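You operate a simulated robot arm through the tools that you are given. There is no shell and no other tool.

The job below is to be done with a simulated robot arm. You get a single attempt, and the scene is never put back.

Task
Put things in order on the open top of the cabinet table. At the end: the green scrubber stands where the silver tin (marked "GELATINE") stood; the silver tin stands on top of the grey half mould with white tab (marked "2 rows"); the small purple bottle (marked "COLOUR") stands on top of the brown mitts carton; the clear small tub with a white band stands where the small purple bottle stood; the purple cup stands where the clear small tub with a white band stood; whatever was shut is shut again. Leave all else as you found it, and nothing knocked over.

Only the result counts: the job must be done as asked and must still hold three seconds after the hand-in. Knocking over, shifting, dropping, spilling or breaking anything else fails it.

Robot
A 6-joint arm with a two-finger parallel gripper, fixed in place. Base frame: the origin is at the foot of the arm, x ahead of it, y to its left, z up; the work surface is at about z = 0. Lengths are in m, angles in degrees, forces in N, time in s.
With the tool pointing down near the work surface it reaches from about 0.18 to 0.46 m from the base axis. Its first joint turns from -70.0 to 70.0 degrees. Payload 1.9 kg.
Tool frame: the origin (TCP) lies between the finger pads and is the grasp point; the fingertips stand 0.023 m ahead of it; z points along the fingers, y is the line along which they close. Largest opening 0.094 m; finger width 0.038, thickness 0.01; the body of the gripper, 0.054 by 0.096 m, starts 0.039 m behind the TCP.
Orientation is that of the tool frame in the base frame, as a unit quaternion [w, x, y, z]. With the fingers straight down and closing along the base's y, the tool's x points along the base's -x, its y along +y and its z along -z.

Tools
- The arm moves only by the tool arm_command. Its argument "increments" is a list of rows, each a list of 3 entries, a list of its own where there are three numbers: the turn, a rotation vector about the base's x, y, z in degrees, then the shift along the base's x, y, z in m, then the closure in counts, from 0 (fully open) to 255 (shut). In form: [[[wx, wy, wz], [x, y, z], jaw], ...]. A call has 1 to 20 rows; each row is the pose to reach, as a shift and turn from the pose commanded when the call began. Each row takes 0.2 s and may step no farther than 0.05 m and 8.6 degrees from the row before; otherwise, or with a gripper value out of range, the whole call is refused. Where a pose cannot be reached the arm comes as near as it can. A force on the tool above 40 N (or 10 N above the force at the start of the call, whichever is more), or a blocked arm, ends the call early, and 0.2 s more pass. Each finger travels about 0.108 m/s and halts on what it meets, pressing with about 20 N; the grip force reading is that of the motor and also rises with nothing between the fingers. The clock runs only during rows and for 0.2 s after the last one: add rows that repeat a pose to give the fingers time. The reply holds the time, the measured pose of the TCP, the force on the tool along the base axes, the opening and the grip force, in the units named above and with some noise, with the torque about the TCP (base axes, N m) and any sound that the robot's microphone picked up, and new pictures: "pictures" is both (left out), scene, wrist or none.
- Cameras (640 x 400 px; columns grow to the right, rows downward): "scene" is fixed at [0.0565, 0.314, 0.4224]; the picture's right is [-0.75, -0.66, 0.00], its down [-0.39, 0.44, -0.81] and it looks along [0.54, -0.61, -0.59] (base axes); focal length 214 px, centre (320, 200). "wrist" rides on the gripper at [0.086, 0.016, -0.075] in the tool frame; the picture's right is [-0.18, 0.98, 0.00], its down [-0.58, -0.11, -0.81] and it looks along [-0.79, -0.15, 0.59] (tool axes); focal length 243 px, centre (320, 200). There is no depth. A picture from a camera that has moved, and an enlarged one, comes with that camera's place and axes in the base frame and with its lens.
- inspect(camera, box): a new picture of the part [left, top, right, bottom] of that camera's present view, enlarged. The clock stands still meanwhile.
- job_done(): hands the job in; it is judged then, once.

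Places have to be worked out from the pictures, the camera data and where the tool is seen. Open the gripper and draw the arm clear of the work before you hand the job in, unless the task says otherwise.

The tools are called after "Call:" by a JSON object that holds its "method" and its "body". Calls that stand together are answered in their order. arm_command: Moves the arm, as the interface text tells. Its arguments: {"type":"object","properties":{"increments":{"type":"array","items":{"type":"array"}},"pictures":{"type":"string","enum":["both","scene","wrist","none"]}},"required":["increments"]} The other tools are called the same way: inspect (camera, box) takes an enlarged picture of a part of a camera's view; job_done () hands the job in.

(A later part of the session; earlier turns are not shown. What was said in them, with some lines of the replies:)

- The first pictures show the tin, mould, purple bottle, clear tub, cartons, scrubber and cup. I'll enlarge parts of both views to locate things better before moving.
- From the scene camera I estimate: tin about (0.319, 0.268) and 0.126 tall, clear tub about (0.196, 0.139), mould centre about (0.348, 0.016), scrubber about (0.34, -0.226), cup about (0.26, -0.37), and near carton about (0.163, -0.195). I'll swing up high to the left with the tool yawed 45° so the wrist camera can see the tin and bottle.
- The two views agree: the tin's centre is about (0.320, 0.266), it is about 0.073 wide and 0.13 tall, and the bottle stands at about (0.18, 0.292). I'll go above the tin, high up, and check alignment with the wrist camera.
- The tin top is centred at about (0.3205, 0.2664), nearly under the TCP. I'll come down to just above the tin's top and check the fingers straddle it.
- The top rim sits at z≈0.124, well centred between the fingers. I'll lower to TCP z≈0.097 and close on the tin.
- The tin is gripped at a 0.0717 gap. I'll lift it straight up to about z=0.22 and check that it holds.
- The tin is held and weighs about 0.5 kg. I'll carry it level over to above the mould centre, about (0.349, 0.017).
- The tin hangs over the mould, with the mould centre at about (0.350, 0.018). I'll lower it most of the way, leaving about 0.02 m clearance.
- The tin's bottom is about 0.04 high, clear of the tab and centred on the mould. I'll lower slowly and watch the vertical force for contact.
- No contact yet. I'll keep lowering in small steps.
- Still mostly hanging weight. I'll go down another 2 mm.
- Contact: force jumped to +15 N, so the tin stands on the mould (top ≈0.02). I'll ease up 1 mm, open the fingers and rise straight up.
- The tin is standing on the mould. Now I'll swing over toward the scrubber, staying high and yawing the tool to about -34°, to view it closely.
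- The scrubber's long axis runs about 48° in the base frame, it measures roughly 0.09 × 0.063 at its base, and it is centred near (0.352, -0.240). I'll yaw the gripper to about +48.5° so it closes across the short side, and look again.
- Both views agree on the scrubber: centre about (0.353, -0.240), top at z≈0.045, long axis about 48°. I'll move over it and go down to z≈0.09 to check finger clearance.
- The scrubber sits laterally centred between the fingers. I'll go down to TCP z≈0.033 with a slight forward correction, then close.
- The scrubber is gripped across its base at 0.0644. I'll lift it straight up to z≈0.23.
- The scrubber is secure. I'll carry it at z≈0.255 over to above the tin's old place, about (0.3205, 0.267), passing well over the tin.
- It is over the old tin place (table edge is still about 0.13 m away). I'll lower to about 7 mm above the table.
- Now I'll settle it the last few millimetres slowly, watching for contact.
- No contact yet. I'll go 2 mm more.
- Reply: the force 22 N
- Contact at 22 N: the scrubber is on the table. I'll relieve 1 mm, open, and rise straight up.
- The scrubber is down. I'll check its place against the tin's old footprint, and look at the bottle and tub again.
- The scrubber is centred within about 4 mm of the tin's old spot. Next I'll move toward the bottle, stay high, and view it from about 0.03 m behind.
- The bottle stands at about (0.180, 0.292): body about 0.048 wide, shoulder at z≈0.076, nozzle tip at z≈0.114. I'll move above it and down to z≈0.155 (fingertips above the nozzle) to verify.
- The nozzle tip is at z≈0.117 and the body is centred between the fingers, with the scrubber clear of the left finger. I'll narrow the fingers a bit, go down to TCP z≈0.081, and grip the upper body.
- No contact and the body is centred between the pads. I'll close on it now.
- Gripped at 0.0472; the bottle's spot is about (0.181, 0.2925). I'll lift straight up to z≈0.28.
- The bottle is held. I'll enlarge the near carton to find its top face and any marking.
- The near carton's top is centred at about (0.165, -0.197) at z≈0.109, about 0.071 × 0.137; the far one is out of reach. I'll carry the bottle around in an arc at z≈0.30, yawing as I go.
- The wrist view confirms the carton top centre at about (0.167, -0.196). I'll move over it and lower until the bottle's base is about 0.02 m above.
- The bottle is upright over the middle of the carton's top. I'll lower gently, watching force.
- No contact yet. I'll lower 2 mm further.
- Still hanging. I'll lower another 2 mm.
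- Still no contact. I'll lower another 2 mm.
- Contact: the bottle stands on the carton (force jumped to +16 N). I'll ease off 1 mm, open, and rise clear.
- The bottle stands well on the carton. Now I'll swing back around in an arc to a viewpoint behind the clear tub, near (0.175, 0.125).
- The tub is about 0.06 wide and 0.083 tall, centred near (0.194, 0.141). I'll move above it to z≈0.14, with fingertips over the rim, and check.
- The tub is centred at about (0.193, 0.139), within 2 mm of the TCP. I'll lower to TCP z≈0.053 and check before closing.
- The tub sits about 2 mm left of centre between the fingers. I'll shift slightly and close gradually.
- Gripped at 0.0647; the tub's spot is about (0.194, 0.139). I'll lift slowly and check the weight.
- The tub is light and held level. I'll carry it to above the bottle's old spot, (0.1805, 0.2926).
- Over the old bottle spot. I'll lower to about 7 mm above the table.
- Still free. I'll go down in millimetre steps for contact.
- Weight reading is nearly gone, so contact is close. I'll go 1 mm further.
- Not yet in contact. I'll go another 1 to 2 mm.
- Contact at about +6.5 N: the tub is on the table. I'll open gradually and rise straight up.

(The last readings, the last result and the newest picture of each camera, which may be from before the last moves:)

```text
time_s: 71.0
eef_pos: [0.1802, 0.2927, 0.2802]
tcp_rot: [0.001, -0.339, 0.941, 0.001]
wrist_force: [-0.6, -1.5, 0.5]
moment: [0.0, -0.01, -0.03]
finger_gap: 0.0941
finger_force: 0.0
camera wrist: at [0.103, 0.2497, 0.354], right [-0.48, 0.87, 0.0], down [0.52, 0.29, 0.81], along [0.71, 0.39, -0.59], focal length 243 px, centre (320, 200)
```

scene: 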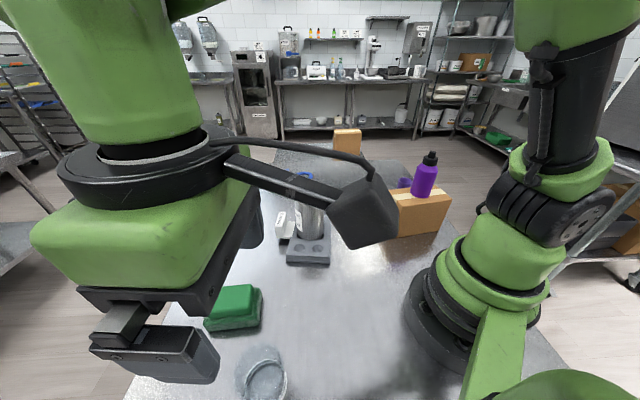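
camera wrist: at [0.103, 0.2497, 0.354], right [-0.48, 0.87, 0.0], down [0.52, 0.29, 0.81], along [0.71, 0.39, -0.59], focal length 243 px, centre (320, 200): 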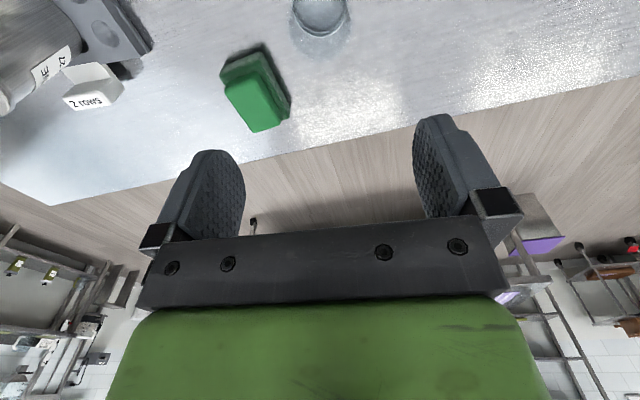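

The tub stands in the bottle's old place. The cup lies at about r=0.45 behind the carton, so I'll circle round at height (clear of the bottle on the carton) to view the cup from about r=0.40.

Call:
{"method": "arm_command", "body": {"increments": [[[0, 0, -5.56], [0.035, -0.0207, 0], 0], [[0, 0, -11.13], [0.0674, -0.0447, 0], 0], [[0, 0, -16.7], [0.0973, -0.0732, 0], 0], [[0, 0, -22.26], [0.1236, -0.1055, 0], 0], [[0, 0, -27.8], [0.1462, -0.1402, 0], 0], [[0, 0, -33.4], [0.1651, -0.1783, 0], 0], [[0, 0, -38.95], [0.179, -0.2188, 0], 0], [[0, 0, -44.5], [0.1881, -0.2604, 0], 0], [[0, 0, -50.1], [0.1933, -0.3037, 0], 0], [[0, 0, -55.65], [0.1925, -0.3477, 0], 0], [[0, 0, -61.2], [0.1866, -0.391, 0], 0], [[0, 0, -66.8], [0.1763, -0.4346, 0], 0], [[0, 0, -72.3], [0.1599, -0.4767, 0], 0], [[0, 0, -77.9], [0.139, -0.5163, 0], 0], [[0, 0, -83.5], [0.1137, -0.5547, 0], 0], [[0, 0, -89.0], [0.0831, -0.5895, 0], 0], [[0, 0, -94.6], [0.0489, -0.6203, 0], 0], [[0, 0, -94.6], [0.0489, -0.6203, 0], 0], [[0, 0, -94.6], [0.0489, -0.6203, 0], 0]], "pictures": "both"}}

Call:
{"method": "inspect", "body": {"camera": "wrist", "box": [160, 0, 480, 200]}}

Call:
{"method": "inspect", "body": {"camera": "scene", "box": [380, 140, 470, 240]}}

```text
time_s: 75.0
eef_pos: [0.2274, -0.3279, 0.2783]
tcp_rot: [0.0, 0.462, 0.887, 0.0]
wrist_force: [-0.6, 0.0, -0.3]
moment: [0.01, 0.02, 0.0]
finger_gap: 0.0938
finger_force: 0.1
camera wrist: at [0.1924, -0.2479, 0.3539], right [0.91, 0.41, 0.0], down [0.24, -0.54, 0.81], along [0.33, -0.73, -0.59], focal length 243 px, centre (320, 200)
```

scene: 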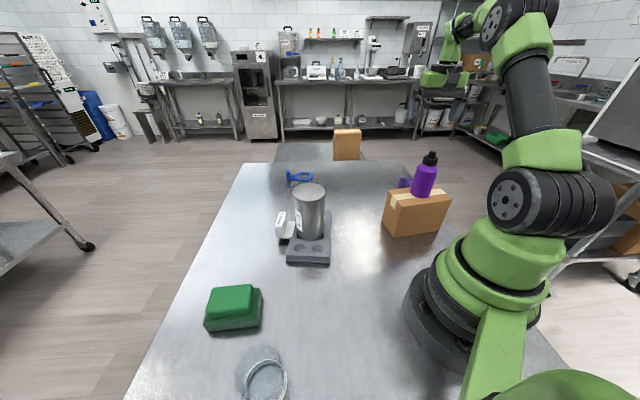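
wrist: 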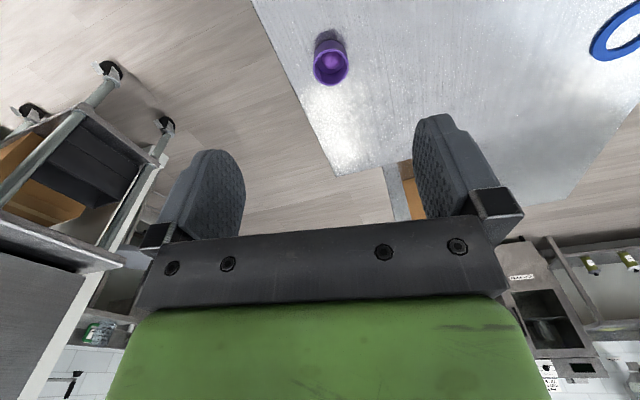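

```text
2.00 times, centred on (320, 100) of wrist
camera zoom: at [0.1924, -0.2479, 0.3539], right [0.91, 0.41, 0.0], down [0.24, -0.54, 0.81], along [0.33, -0.73, -0.59], focal length 485 px, centre (320, 400)
```

zoom: 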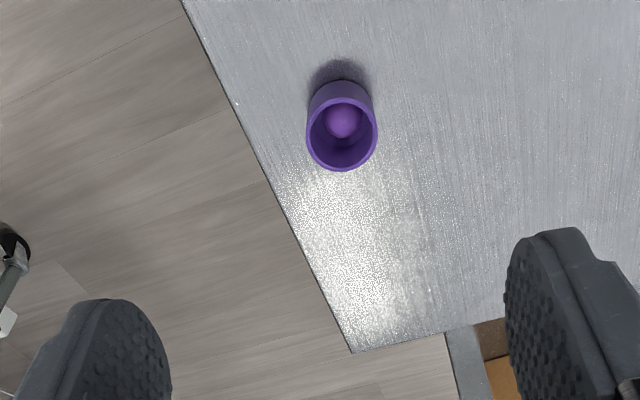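

```text
4.00 times, centred on (425, 190) of scene
camera zoom: at [0.0565, 0.314, 0.4224], right [-0.75, -0.66, 0.0], down [-0.39, 0.44, -0.81], along [0.54, -0.61, -0.59], focal length 858 px, centre (-100, 240)
```

zoom: 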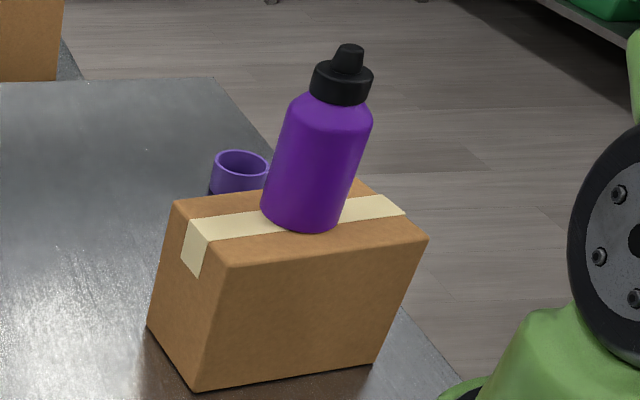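

The cup's centre is at about (0.265, -0.376), it is about 0.033 tall and 0.045 wide with a lump in it, so I must keep it level. It is at the edge of reach and the arm would hang low over the bottle, so I'll tilt the tool 15° outward to keep the elbow high, move above the cup and stop at z≈0.12.

Call:
{"method": "arm_command", "body": {"increments": [[[-6.14, -4.3, 0], [0, 0, -0.02], 0], [[-12.29, -8.6, 0], [0.01, -0.014, -0.05], 0], [[-12.29, -8.6, 0], [0.022, -0.03, -0.085], 0], [[-12.29, -8.6, 0], [0.0346, -0.0473, -0.12], 0], [[-12.29, -8.6, 0], [0.0346, -0.0473, -0.16], 0], [[-12.29, -8.6, 0], [0.0346, -0.0473, -0.16], 0], [[-12.29, -8.6, 0], [0.0346, -0.0473, -0.16], 0]], "pictures": "both"}}

Call:
{"method": "inspect", "body": {"camera": "wrist", "box": [160, 0, 480, 200]}}

Call:
{"method": "inspect", "body": {"camera": "scene", "box": [360, 100, 520, 240]}}

```text
time_s: 76.6
eef_pos: [0.2645, -0.3742, 0.1242]
tcp_rot: [0.117, 0.458, 0.879, -0.059]
wrist_force: [-0.3, 0.4, 0.1]
moment: [-0.02, 0.01, 0.0]
finger_gap: 0.0943
finger_force: 0.0
camera wrist: at [0.2179, -0.2815, 0.1745], right [0.91, 0.42, 0.05], down [0.11, -0.35, 0.93], along [0.41, -0.84, -0.36], focal length 243 px, centre (320, 200)
```

scene: 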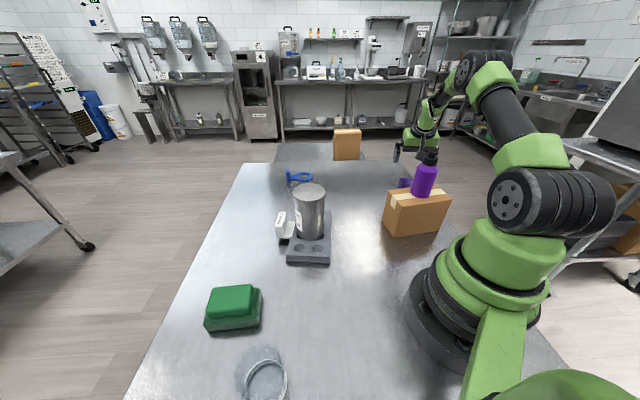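
wrist: 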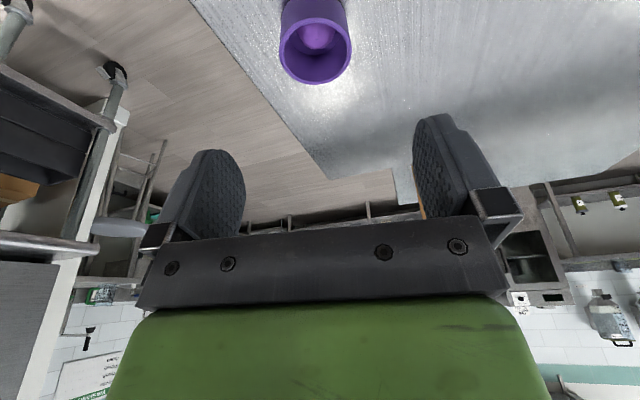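

```text
2.00 times, centred on (320, 100) of wrist
camera zoom: at [0.2179, -0.2815, 0.1745], right [0.91, 0.42, 0.05], down [0.11, -0.35, 0.93], along [0.41, -0.84, -0.36], focal length 485 px, centre (320, 400)
```

zoom: 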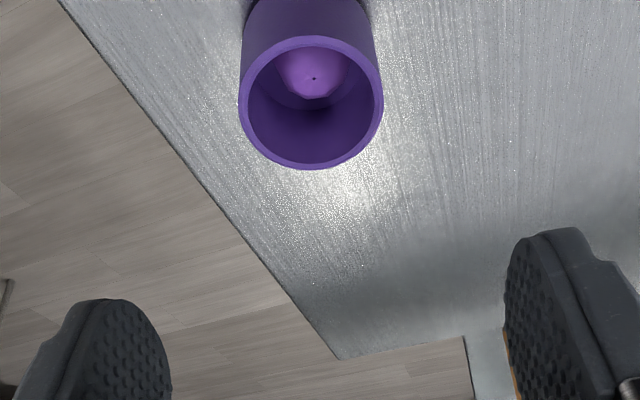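

```text
2.86 times, centred on (440, 170) of scene
camera zoom: at [0.0565, 0.314, 0.4224], right [-0.75, -0.66, 0.0], down [-0.39, 0.44, -0.81], along [0.54, -0.61, -0.59], focal length 613 px, centre (-23, 286)
```

zoom: 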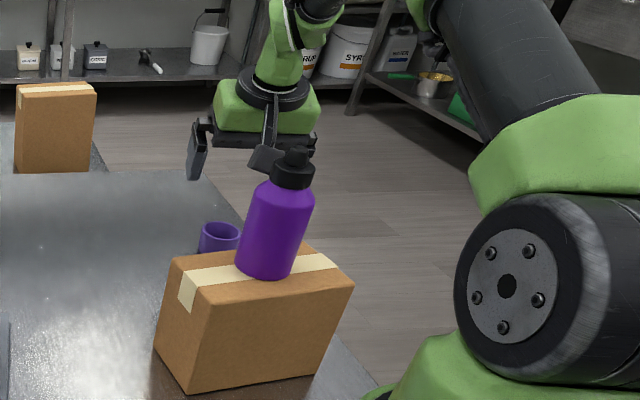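

The cup is centred between the fingers in the tangential direction, within about 3 mm radially. I'll lower to z≈0.06 first and check the arm's clearance to the bottle.

Call:
{"method": "arm_command", "body": {"increments": [[[0, 0, 0], [0.0005, -0.001, -0.02], 30], [[0, 0, 0], [0.0005, -0.001, -0.04], 60], [[0, 0, 0], [0.0005, -0.001, -0.06], 60], [[0, 0, 0], [0.0005, -0.001, -0.06], 60]], "pictures": "both"}}

Call:
{"method": "inspect", "body": {"camera": "scene", "box": [360, 80, 520, 240]}}

```text
time_s: 77.6
eef_pos: [0.2655, -0.3783, 0.0626]
tcp_rot: [0.117, 0.458, 0.879, -0.06]
wrist_force: [-0.1, 0.4, -0.4]
moment: [-0.03, 0.01, -0.04]
finger_gap: 0.0717
finger_force: 0.0
camera wrist: at [0.2194, -0.2841, 0.1116], right [0.91, 0.42, 0.05], down [0.11, -0.35, 0.93], along [0.41, -0.84, -0.36], focal length 243 px, centre (320, 200)
```

scene: 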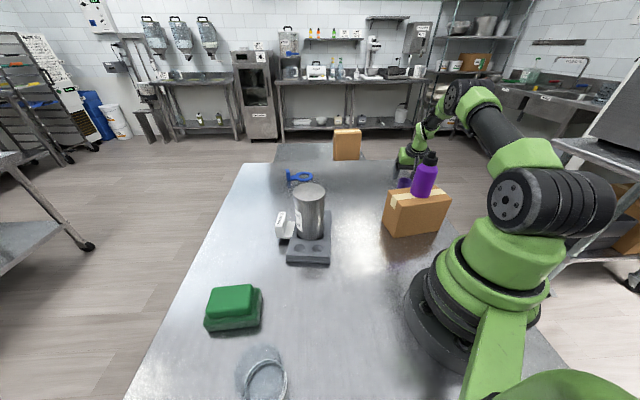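
wrist: 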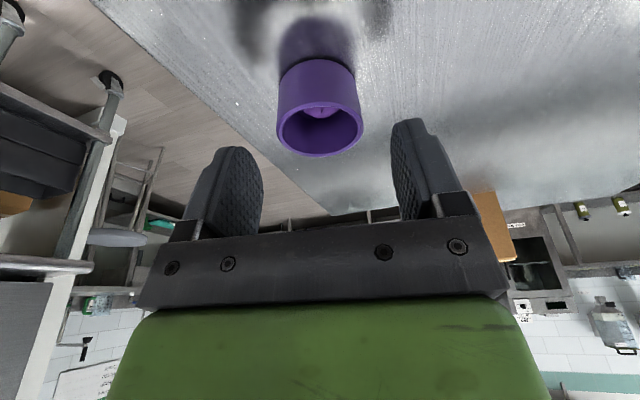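

```text
2.50 times, centred on (440, 160) of scene
camera zoom: at [0.0565, 0.314, 0.4224], right [-0.75, -0.66, 0.0], down [-0.39, 0.44, -0.81], along [0.54, -0.61, -0.59], focal length 536 px, centre (20, 300)
```

zoom: 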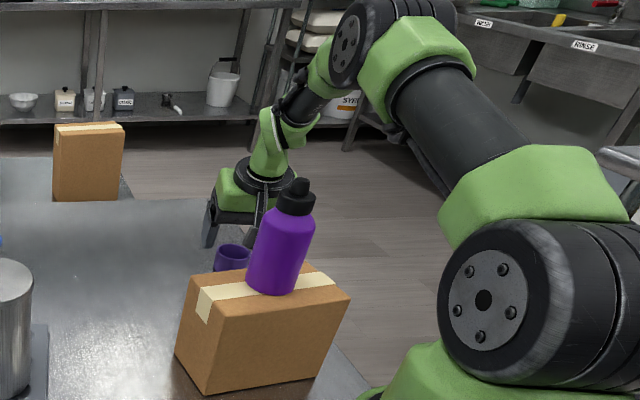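

The elbow (z≈0.345) stays well above the bottle, and the cup is between the fingers. I'll lower to TCP z≈0.031 and close gradually.

Call:
{"method": "arm_command", "body": {"increments": [[[0, 0, 0], [0, 0, -0.01], 60], [[0, 0, 0], [0, 0, -0.02], 60], [[0, 0, 0], [0, 0, -0.03], 60], [[0, 0, 0], [0, 0, -0.03], 60]], "pictures": "both"}}

Call:
{"method": "inspect", "body": {"camera": "wrist", "box": [160, 50, 480, 250]}}

```text
time_s: 78.6
eef_pos: [0.2654, -0.3758, 0.0326]
tcp_rot: [0.117, 0.458, 0.879, -0.06]
wrist_force: [0.0, -0.9, -0.9]
moment: [0.0, 0.02, 0.05]
finger_gap: 0.0718
finger_force: 0.0
camera wrist: at [0.2187, -0.2823, 0.0828], right [0.91, 0.42, 0.05], down [0.11, -0.35, 0.93], along [0.41, -0.84, -0.36], focal length 243 px, centre (320, 200)
```

scene: 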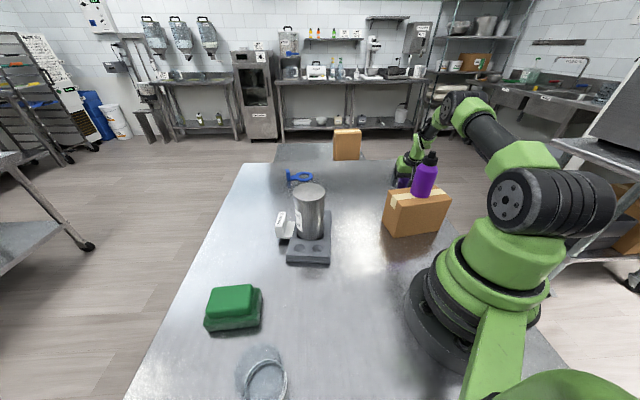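
wrist: 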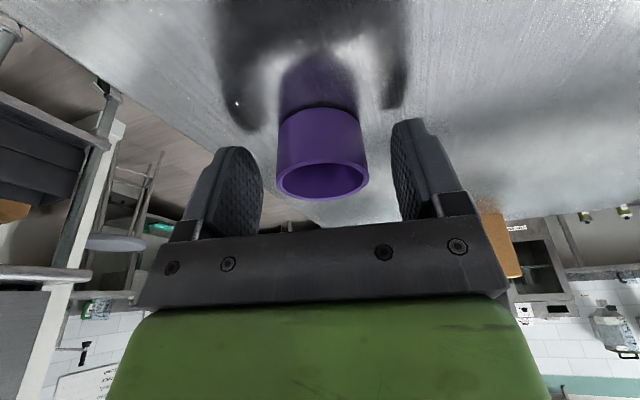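

```text
2.00 times, centred on (320, 150) of wrist
camera zoom: at [0.2187, -0.2823, 0.0828], right [0.91, 0.42, 0.05], down [0.11, -0.35, 0.93], along [0.41, -0.84, -0.36], focal length 485 px, centre (320, 300)
```

zoom: 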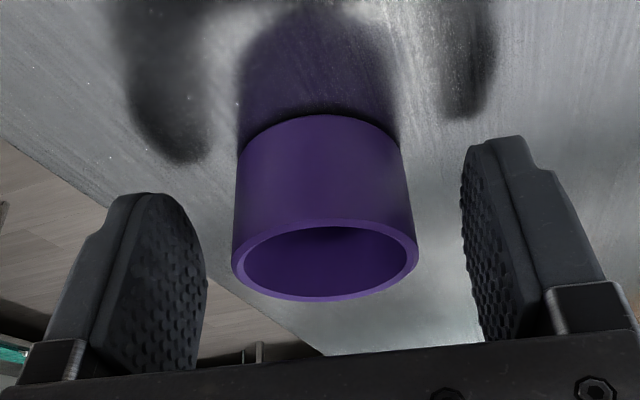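

The cup sits squarely between the fingers with the tips just off the table. I'll close gradually.

Call:
{"method": "arm_command", "body": {"increments": [[[0, 0, 0], [0, 0, 0], 90], [[0, 0, 0], [0, 0, 0], 115], [[0, 0, 0], [0, 0, 0], 130], [[0, 0, 0], [0, 0, 0], 145], [[0, 0, 0], [0, 0, 0], 165], [[0, 0, 0], [0, 0, 0], 165]], "pictures": "wrist"}}

```text
time_s: 80.0
eef_pos: [0.264, -0.3764, 0.0326]
tcp_rot: [0.117, 0.457, 0.879, -0.06]
wrist_force: [-1.0, -0.3, 0.5]
moment: [-0.06, -0.02, 0.02]
finger_gap: 0.0455
finger_force: 20.4
camera wrist: at [0.2187, -0.2823, 0.083], right [0.91, 0.42, 0.05], down [0.11, -0.35, 0.93], along [0.41, -0.84, -0.36], focal length 243 px, centre (320, 200)
```

wrist: 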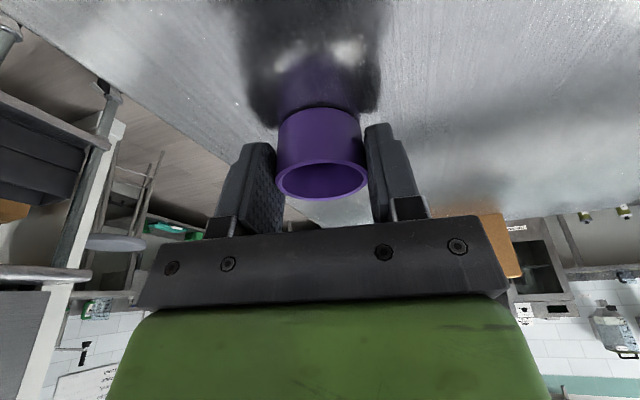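

Gripped at 0.0455. I'll lift slowly, keeping the same tilt so the cup stays level.

Call:
{"method": "arm_command", "body": {"increments": [[[0, 0, 0], [0, 0, 0.005], 165], [[0, 0, 0], [0, 0, 0.015], 165], [[0, 0, 0], [0, 0, 0.03], 165], [[0, 0, 0], [0, 0, 0.05], 165], [[0, 0, 0], [0, 0, 0.075], 165], [[0, 0, 0], [0, 0, 0.105], 165], [[0, 0, 0], [0, 0, 0.135], 165], [[0, 0, 0], [0, 0, 0.165], 165], [[0, 0, 0], [0, 0, 0.19], 165], [[0, 0, 0], [0, 0, 0.205], 165], [[0, 0, 0], [0, 0, 0.21], 165], [[0, 0, 0], [0, 0, 0.21], 165]], "pictures": "both"}}

```text
time_s: 82.6
eef_pos: [0.2643, -0.3767, 0.2423]
tcp_rot: [0.117, 0.458, 0.879, -0.062]
wrist_force: [-0.4, -0.1, -0.8]
moment: [-0.02, -0.04, 0.03]
finger_gap: 0.0453
finger_force: 19.8
camera wrist: at [0.2195, -0.2826, 0.292], right [0.91, 0.42, 0.05], down [0.11, -0.35, 0.93], along [0.41, -0.84, -0.36], focal length 243 px, centre (320, 200)
```

scene: 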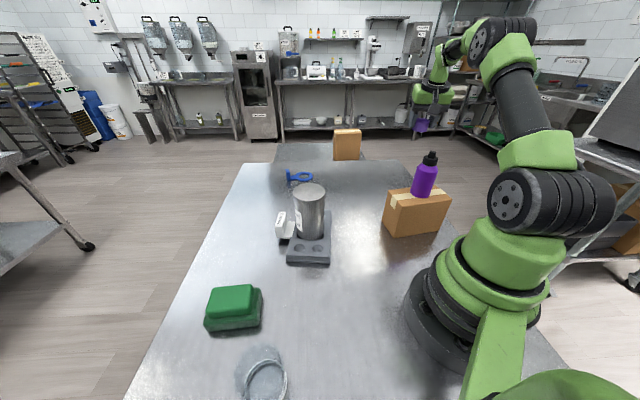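
wrist: 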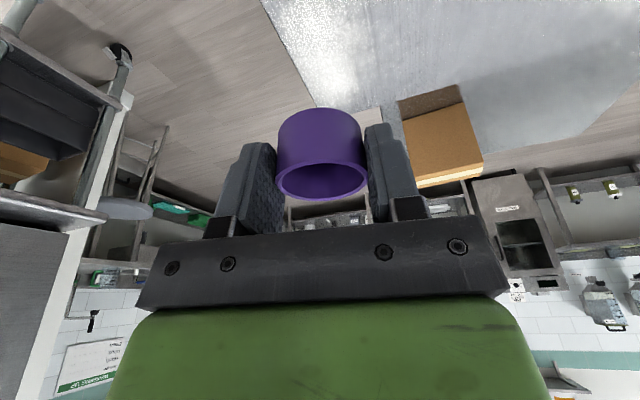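

The cup is held level. I'll carry it round in a smooth arc at z≈0.24, yawing with the base so the tilt stays radial, to above the tub's old spot (0.194, 0.139).

Call:
{"method": "arm_command", "body": {"increments": [[[0, 0, 2.5], [0.012, 0.017, 0], 165], [[0, 0, 5.03], [0.0239, 0.0339, 0], 165], [[0, 0, 10.06], [0.044, 0.0692, 0], 165], [[0, 0, 15.1], [0.0604, 0.1053, 0], 165], [[0, 0, 20.1], [0.0728, 0.1418, 0], 165], [[0, 0, 25.15], [0.0813, 0.1784, 0], 165], [[0, 0, 30.2], [0.0861, 0.2146, 0], 165], [[0, 0, 35.2], [0.0873, 0.2501, 0], 165], [[0, 0, 40.25], [0.0852, 0.2845, 0], 165], [[0, 0, 45.3], [0.0798, 0.3176, 0], 165], [[0, 0, 50.3], [0.0713, 0.349, 0], 165], [[0, 0, 55.3], [0.0601, 0.3784, 0], 165], [[0, 0, 60.4], [0.0464, 0.4057, 0], 165], [[0, 0, 65.4], [0.0306, 0.4306, 0], 165], [[0, 0, 70.4], [0.0128, 0.453, 0], 165], [[0, 0, 75.5], [-0.0065, 0.4727, 0], 165], [[0, 0, 80.5], [-0.0271, 0.4897, 0], 165], [[0, 0, 85.5], [-0.0486, 0.5038, 0], 165], [[0, 0, 90.5], [-0.0705, 0.515, 0], 165], [[0, 0, 90.5], [-0.0705, 0.515, 0], 165]], "pictures": "both"}}

```text
time_s: 86.8
eef_pos: [0.193, 0.1403, 0.2409]
tcp_rot: [0.125, -0.302, 0.944, 0.042]
wrist_force: [0.5, -0.1, 0.4]
moment: [-0.04, -0.03, -0.02]
finger_gap: 0.0453
finger_force: 19.8
camera wrist: at [0.1005, 0.0935, 0.291], right [-0.43, 0.9, 0.05], down [0.35, 0.12, 0.93], along [0.83, 0.41, -0.36], focal length 243 px, centre (320, 200)
```

scene: 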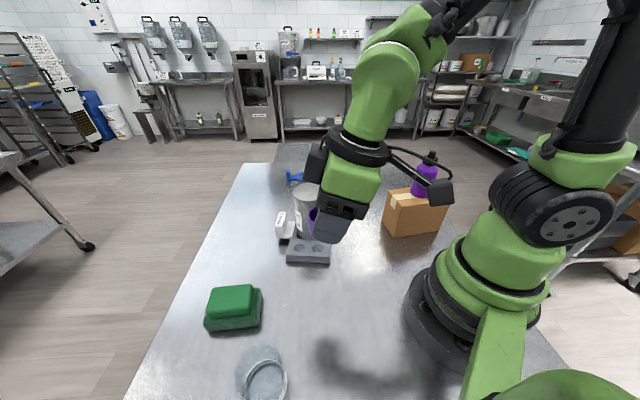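
wrist: 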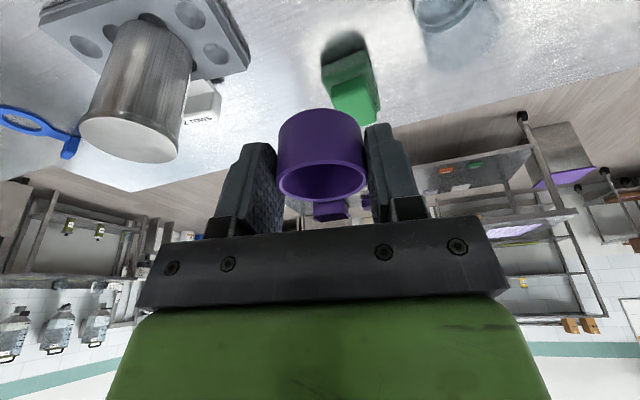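

The cup is above the tub's old spot. I'll lower it to about 7 mm above the table.

Call:
{"method": "arm_command", "body": {"increments": [[[0, 0, 0], [0.0, 0, -0.015], 165], [[0, 0, 0], [0.0, 0, -0.045], 165], [[0, 0, 0], [0.0, 0, -0.08], 165], [[0, 0, 0], [0.0, 0, -0.115], 165], [[0, 0, 0], [0.0, 0, -0.15], 165], [[0, 0, 0], [0.0, 0, -0.18], 165], [[0, 0, 0], [0.0, 0, -0.197], 165], [[0, 0, 0], [0.0, 0, -0.203], 165], [[0, 0, 0], [0.0, 0, -0.203], 165]], "pictures": "both"}}

Call:
{"method": "inspect", "body": {"camera": "scene", "box": [270, 230, 390, 350]}}

```text
time_s: 88.8
eef_pos: [0.1939, 0.1369, 0.0412]
tcp_rot: [0.125, -0.302, 0.944, 0.04]
wrist_force: [0.0, 0.9, -0.7]
moment: [-0.01, 0.04, -0.01]
finger_gap: 0.0452
finger_force: 19.9
camera wrist: at [0.1008, 0.0906, 0.0896], right [-0.43, 0.9, 0.05], down [0.35, 0.11, 0.93], along [0.83, 0.41, -0.36], focal length 243 px, centre (320, 200)
```

scene: 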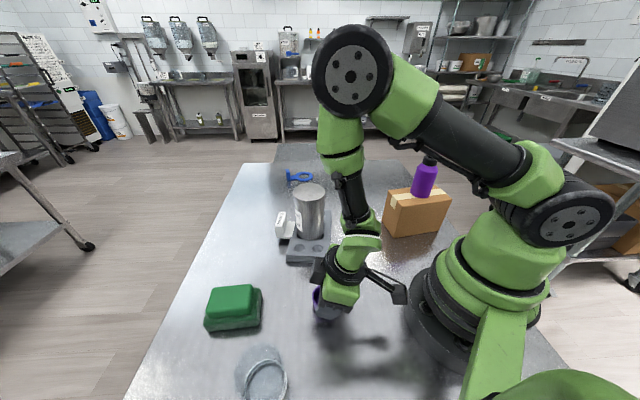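
wrist: 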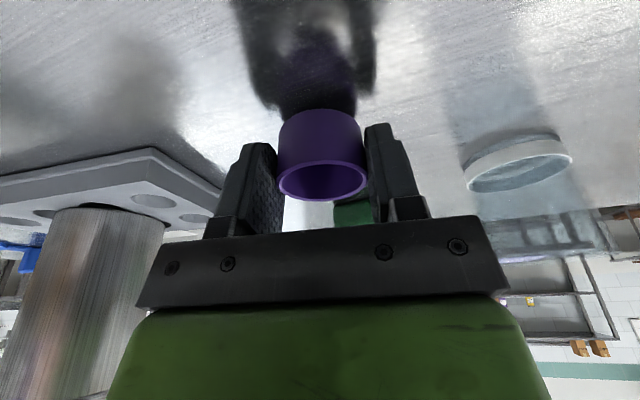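

```text
3.33 times, centred on (330, 290) of scene
camera zoom: at [0.0565, 0.314, 0.4224], right [-0.75, -0.66, 0.0], down [-0.39, 0.44, -0.81], along [0.54, -0.61, -0.59], focal length 715 px, centre (287, -100)
```

zoom: 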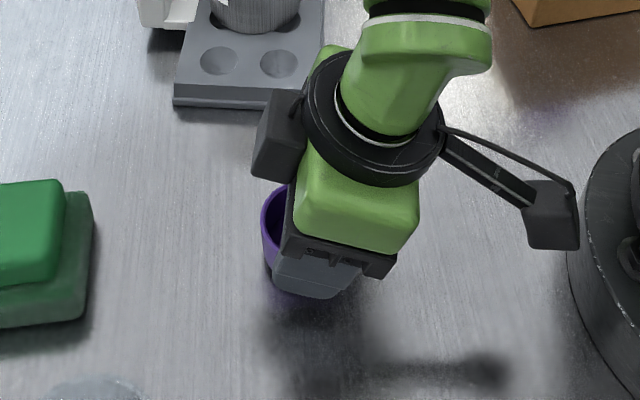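

Positions look right. I'll lower slowly to contact.

Call:
{"method": "arm_command", "body": {"increments": [[[0, 0, 0], [0, 0, -0.002], 165], [[0, 0, 0], [0, 0, -0.004], 165], [[0, 0, 0], [0, 0, -0.0055], 165], [[0, 0, 0], [0, 0, -0.0055], 165]], "pictures": "none"}}

```text
time_s: 89.8
eef_pos: [0.1931, 0.1377, 0.0336]
tcp_rot: [0.124, -0.302, 0.944, 0.04]
wrist_force: [-0.3, 0.5, 0.8]
moment: [-0.01, 0.05, 0.0]
finger_gap: 0.0455
finger_force: 19.9
```

Near contact. I'll go another 1 to 2 mm.

Call:
{"method": "arm_command", "body": {"increments": [[[0, 0, 0], [0, 0, -0.001], 165], [[0, 0, 0], [0, 0, -0.001], 165]], "pictures": "none"}}

```text
time_s: 90.4
eef_pos: [0.1934, 0.1381, 0.0334]
tcp_rot: [0.125, -0.302, 0.944, 0.04]
wrist_force: [0.0, -0.9, 0.4]
moment: [0.0, 0.0, -0.05]
finger_gap: 0.0455
finger_force: 20.5
```

No clear contact yet. I'll go 1 mm more.

Call:
{"method": "arm_command", "body": {"increments": [[[0, 0, 0], [0, 0, -0.001], 165], [[0, 0, 0], [0, 0, -0.001], 165]], "pictures": "none"}}

```text
time_s: 91.0
eef_pos: [0.1939, 0.1374, 0.0326]
tcp_rot: [0.125, -0.302, 0.944, 0.04]
wrist_force: [-2.8, -1.6, 14.7]
moment: [0.06, -0.02, 0.01]
finger_gap: 0.0455
finger_force: 20.0
```

Contact at 15 N: the cup is on the table. I'll ease off, open gradually, and rise vertically.

Call:
{"method": "arm_command", "body": {"increments": [[[0, 0, 0], [0, 0, 0.0007], 150], [[0, 0, 0], [0, 0, 0.0007], 120], [[0, 0, 0], [0, 0, 0.0007], 80], [[0, 0, 0], [0, 0, 0.0007], 40], [[0, 0, 0], [0, 0, 0.0007], 40], [[0, 0, 0], [0, 0, 0.015], 40], [[0, 0, 0], [0, 0, 0.04], 40], [[0, 0, 0], [0, 0, 0.08], 40], [[0, 0, 0], [0, 0, 0.125], 20], [[0, 0, 0], [0, 0, 0.17], 0], [[0, 0, 0], [0, 0, 0.21], 0], [[0, 0, 0], [0, 0, 0.21], 0]], "pictures": "both"}}

Call:
{"method": "inspect", "body": {"camera": "wrist", "box": [160, 0, 480, 200]}}

Call:
{"method": "inspect", "body": {"camera": "scene", "box": [270, 230, 390, 350]}}

```text
time_s: 93.6
eef_pos: [0.1961, 0.1388, 0.2407]
tcp_rot: [0.125, -0.302, 0.944, 0.04]
wrist_force: [0.4, -0.5, 0.4]
moment: [0.0, 0.01, -0.01]
finger_gap: 0.0939
finger_force: 0.2
camera wrist: at [0.1031, 0.0921, 0.2914], right [-0.43, 0.9, 0.05], down [0.35, 0.12, 0.93], along [0.83, 0.41, -0.36], focal length 243 px, centre (320, 200)
```

scene: 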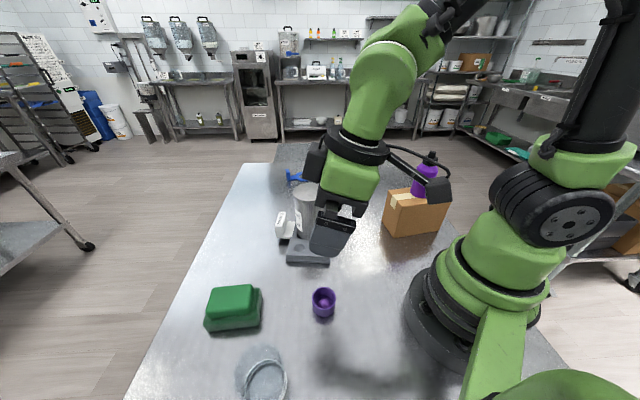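
wrist: 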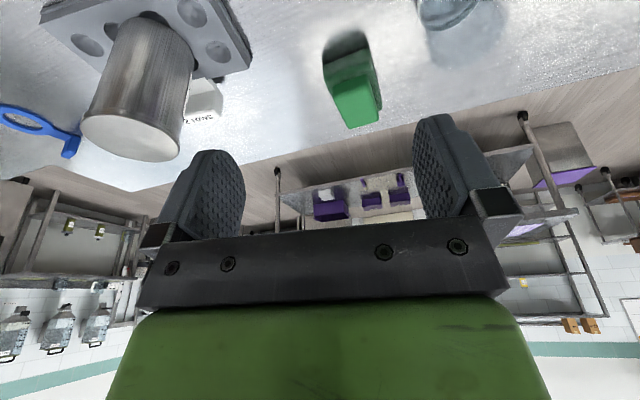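

```text
2.00 times, centred on (320, 100) of wrist
camera zoom: at [0.1031, 0.0921, 0.2914], right [-0.43, 0.9, 0.05], down [0.35, 0.12, 0.93], along [0.83, 0.41, -0.36], focal length 485 px, centre (320, 400)
```

zoom: 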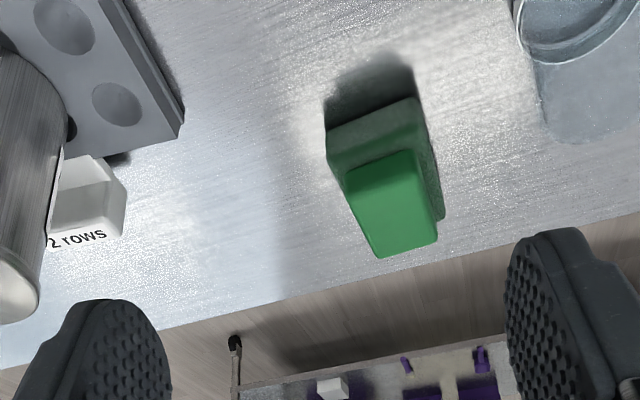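

```text
3.33 times, centred on (330, 290) of scene
camera zoom: at [0.0565, 0.314, 0.4224], right [-0.75, -0.66, 0.0], down [-0.39, 0.44, -0.81], along [0.54, -0.61, -0.59], focal length 715 px, centre (287, -100)
```

zoom: 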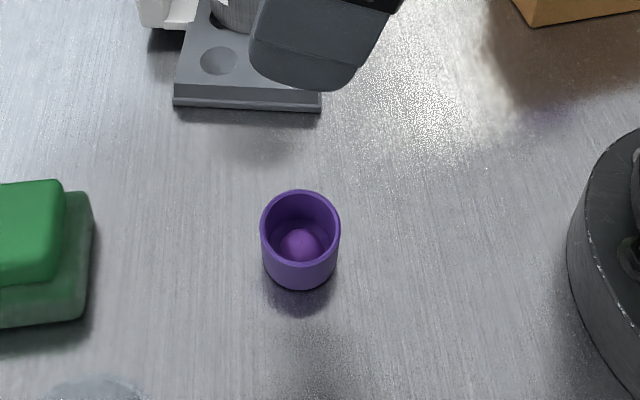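

The cup stands where the tub was, lump still inside. I'll take the tilt off while rising and drawing back toward the start pose, then check everything.

Call:
{"method": "arm_command", "body": {"increments": [[[-2.2, 3.05, 0], [0.005, -0.005, 0.02], 0], [[-4.37, 6.1, 0], [0.015, -0.015, 0.05], 0], [[-6.55, 9.15, 0], [0.03, -0.035, 0.08], 0], [[-8.73, 12.2, 0], [0.045, -0.06, 0.105], 0], [[-8.73, 12.2, 0], [0.06, -0.095, 0.125], 0], [[-8.73, 12.2, 0], [0.075, -0.13, 0.13], 0], [[-8.73, 12.2, 0], [0.08, -0.172, 0.13], 0], [[-8.73, 12.2, 0], [0.08, -0.172, 0.13], 0], [[-8.73, 12.2, 0], [0.08, -0.172, 0.13], 0]], "pictures": "both"}}

Call:
{"method": "inspect", "body": {"camera": "scene", "box": [180, 160, 480, 400]}}

Call:
{"method": "inspect", "body": {"camera": "scene", "box": [180, 270, 360, 400]}}

```text
time_s: 95.6
eef_pos: [0.2754, -0.0348, 0.3717]
tcp_rot: [0.001, -0.305, 0.952, 0.0]
wrist_force: [0.4, -0.5, -0.8]
moment: [-0.01, 0.04, 0.0]
finger_gap: 0.094
finger_force: 0.1
camera wrist: at [0.1955, -0.0723, 0.4462], right [-0.42, 0.91, 0.0], down [0.54, 0.25, 0.81], along [0.73, 0.34, -0.59], focal length 243 px, centre (320, 200)
```

scene: 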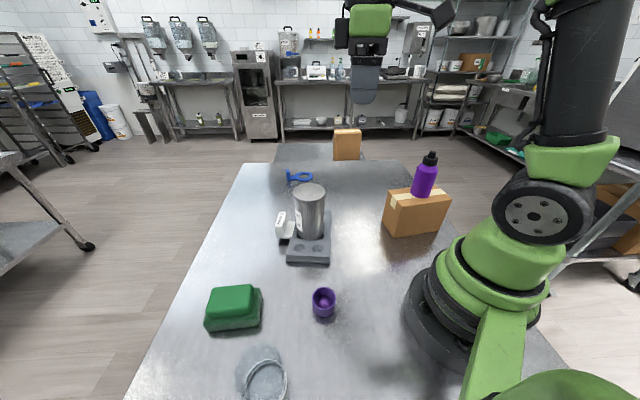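
wrist: 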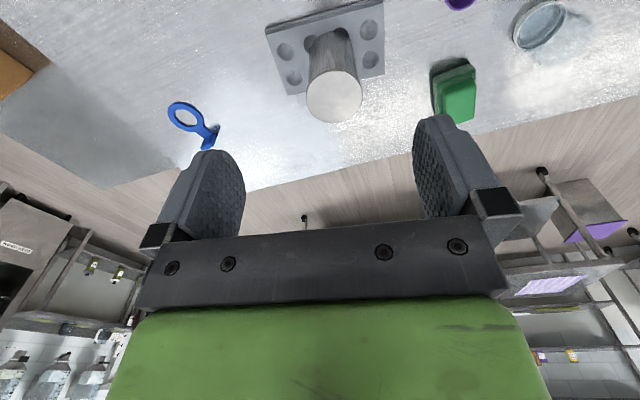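

```text
1.67 times, centred on (330, 280) of scene
camera zoom: at [0.0565, 0.314, 0.4224], right [-0.75, -0.66, 0.0], down [-0.39, 0.44, -0.81], along [0.54, -0.61, -0.59], focal length 358 px, centre (303, 67)
```

zoom: 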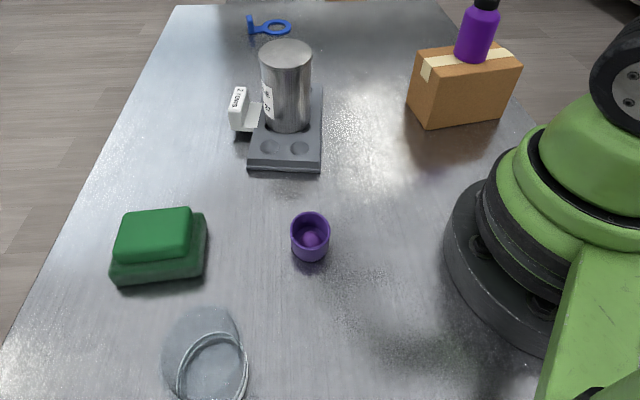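

```text
3.08 times, centred on (270, 335) of scene
camera zoom: at [0.0565, 0.314, 0.4224], right [-0.75, -0.66, 0.0], down [-0.39, 0.44, -0.81], along [0.54, -0.61, -0.59], focal length 660 px, centre (474, -215)
```

zoom: 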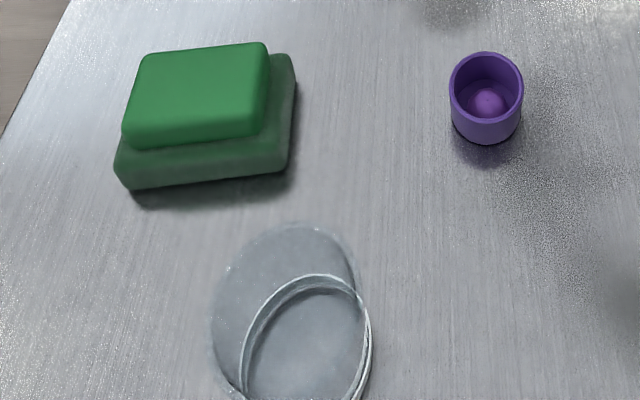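

Everything checks out: tin on the mould, scrubber in the tin's place, bottle upright on the carton, tub in the bottle's place and cup in the tub's place. The mould, carton and blue tool have not moved, nothing was opened, and the gripper is open and clear, so I'll hand in.

Call:
{"method": "job_done", "body": {}}

```text
The job is handed in.
```

I handed the job in with all five items moved and nothing knocked over. I have had no word back on how it was judged.

- **Silver tin:** it stands on the middle of the grey half mould, clear of the white tab.
- **Green scrubber:** it stands where the tin was, within about 5 mm.
- **Purple bottle:** it stands upright in the middle of the near brown carton's top.
- **Clear tub:** it stands where the bottle was, within about 5 mm.
- **Purple cup:** it stands where the tub was, within about 5 mm, with the lump inside it still in place.

**Carton:** I could not see a "mitts" marking on any visible side of either carton. I used the near one because the far one, about 0.7 m from the base, is out of reach.

The mould and the near carton are where they were at the start, and the blue tool was never touched. Nothing was opened, so nothing needed shutting. The gripper was left open and the arm drawn back near its starting position.
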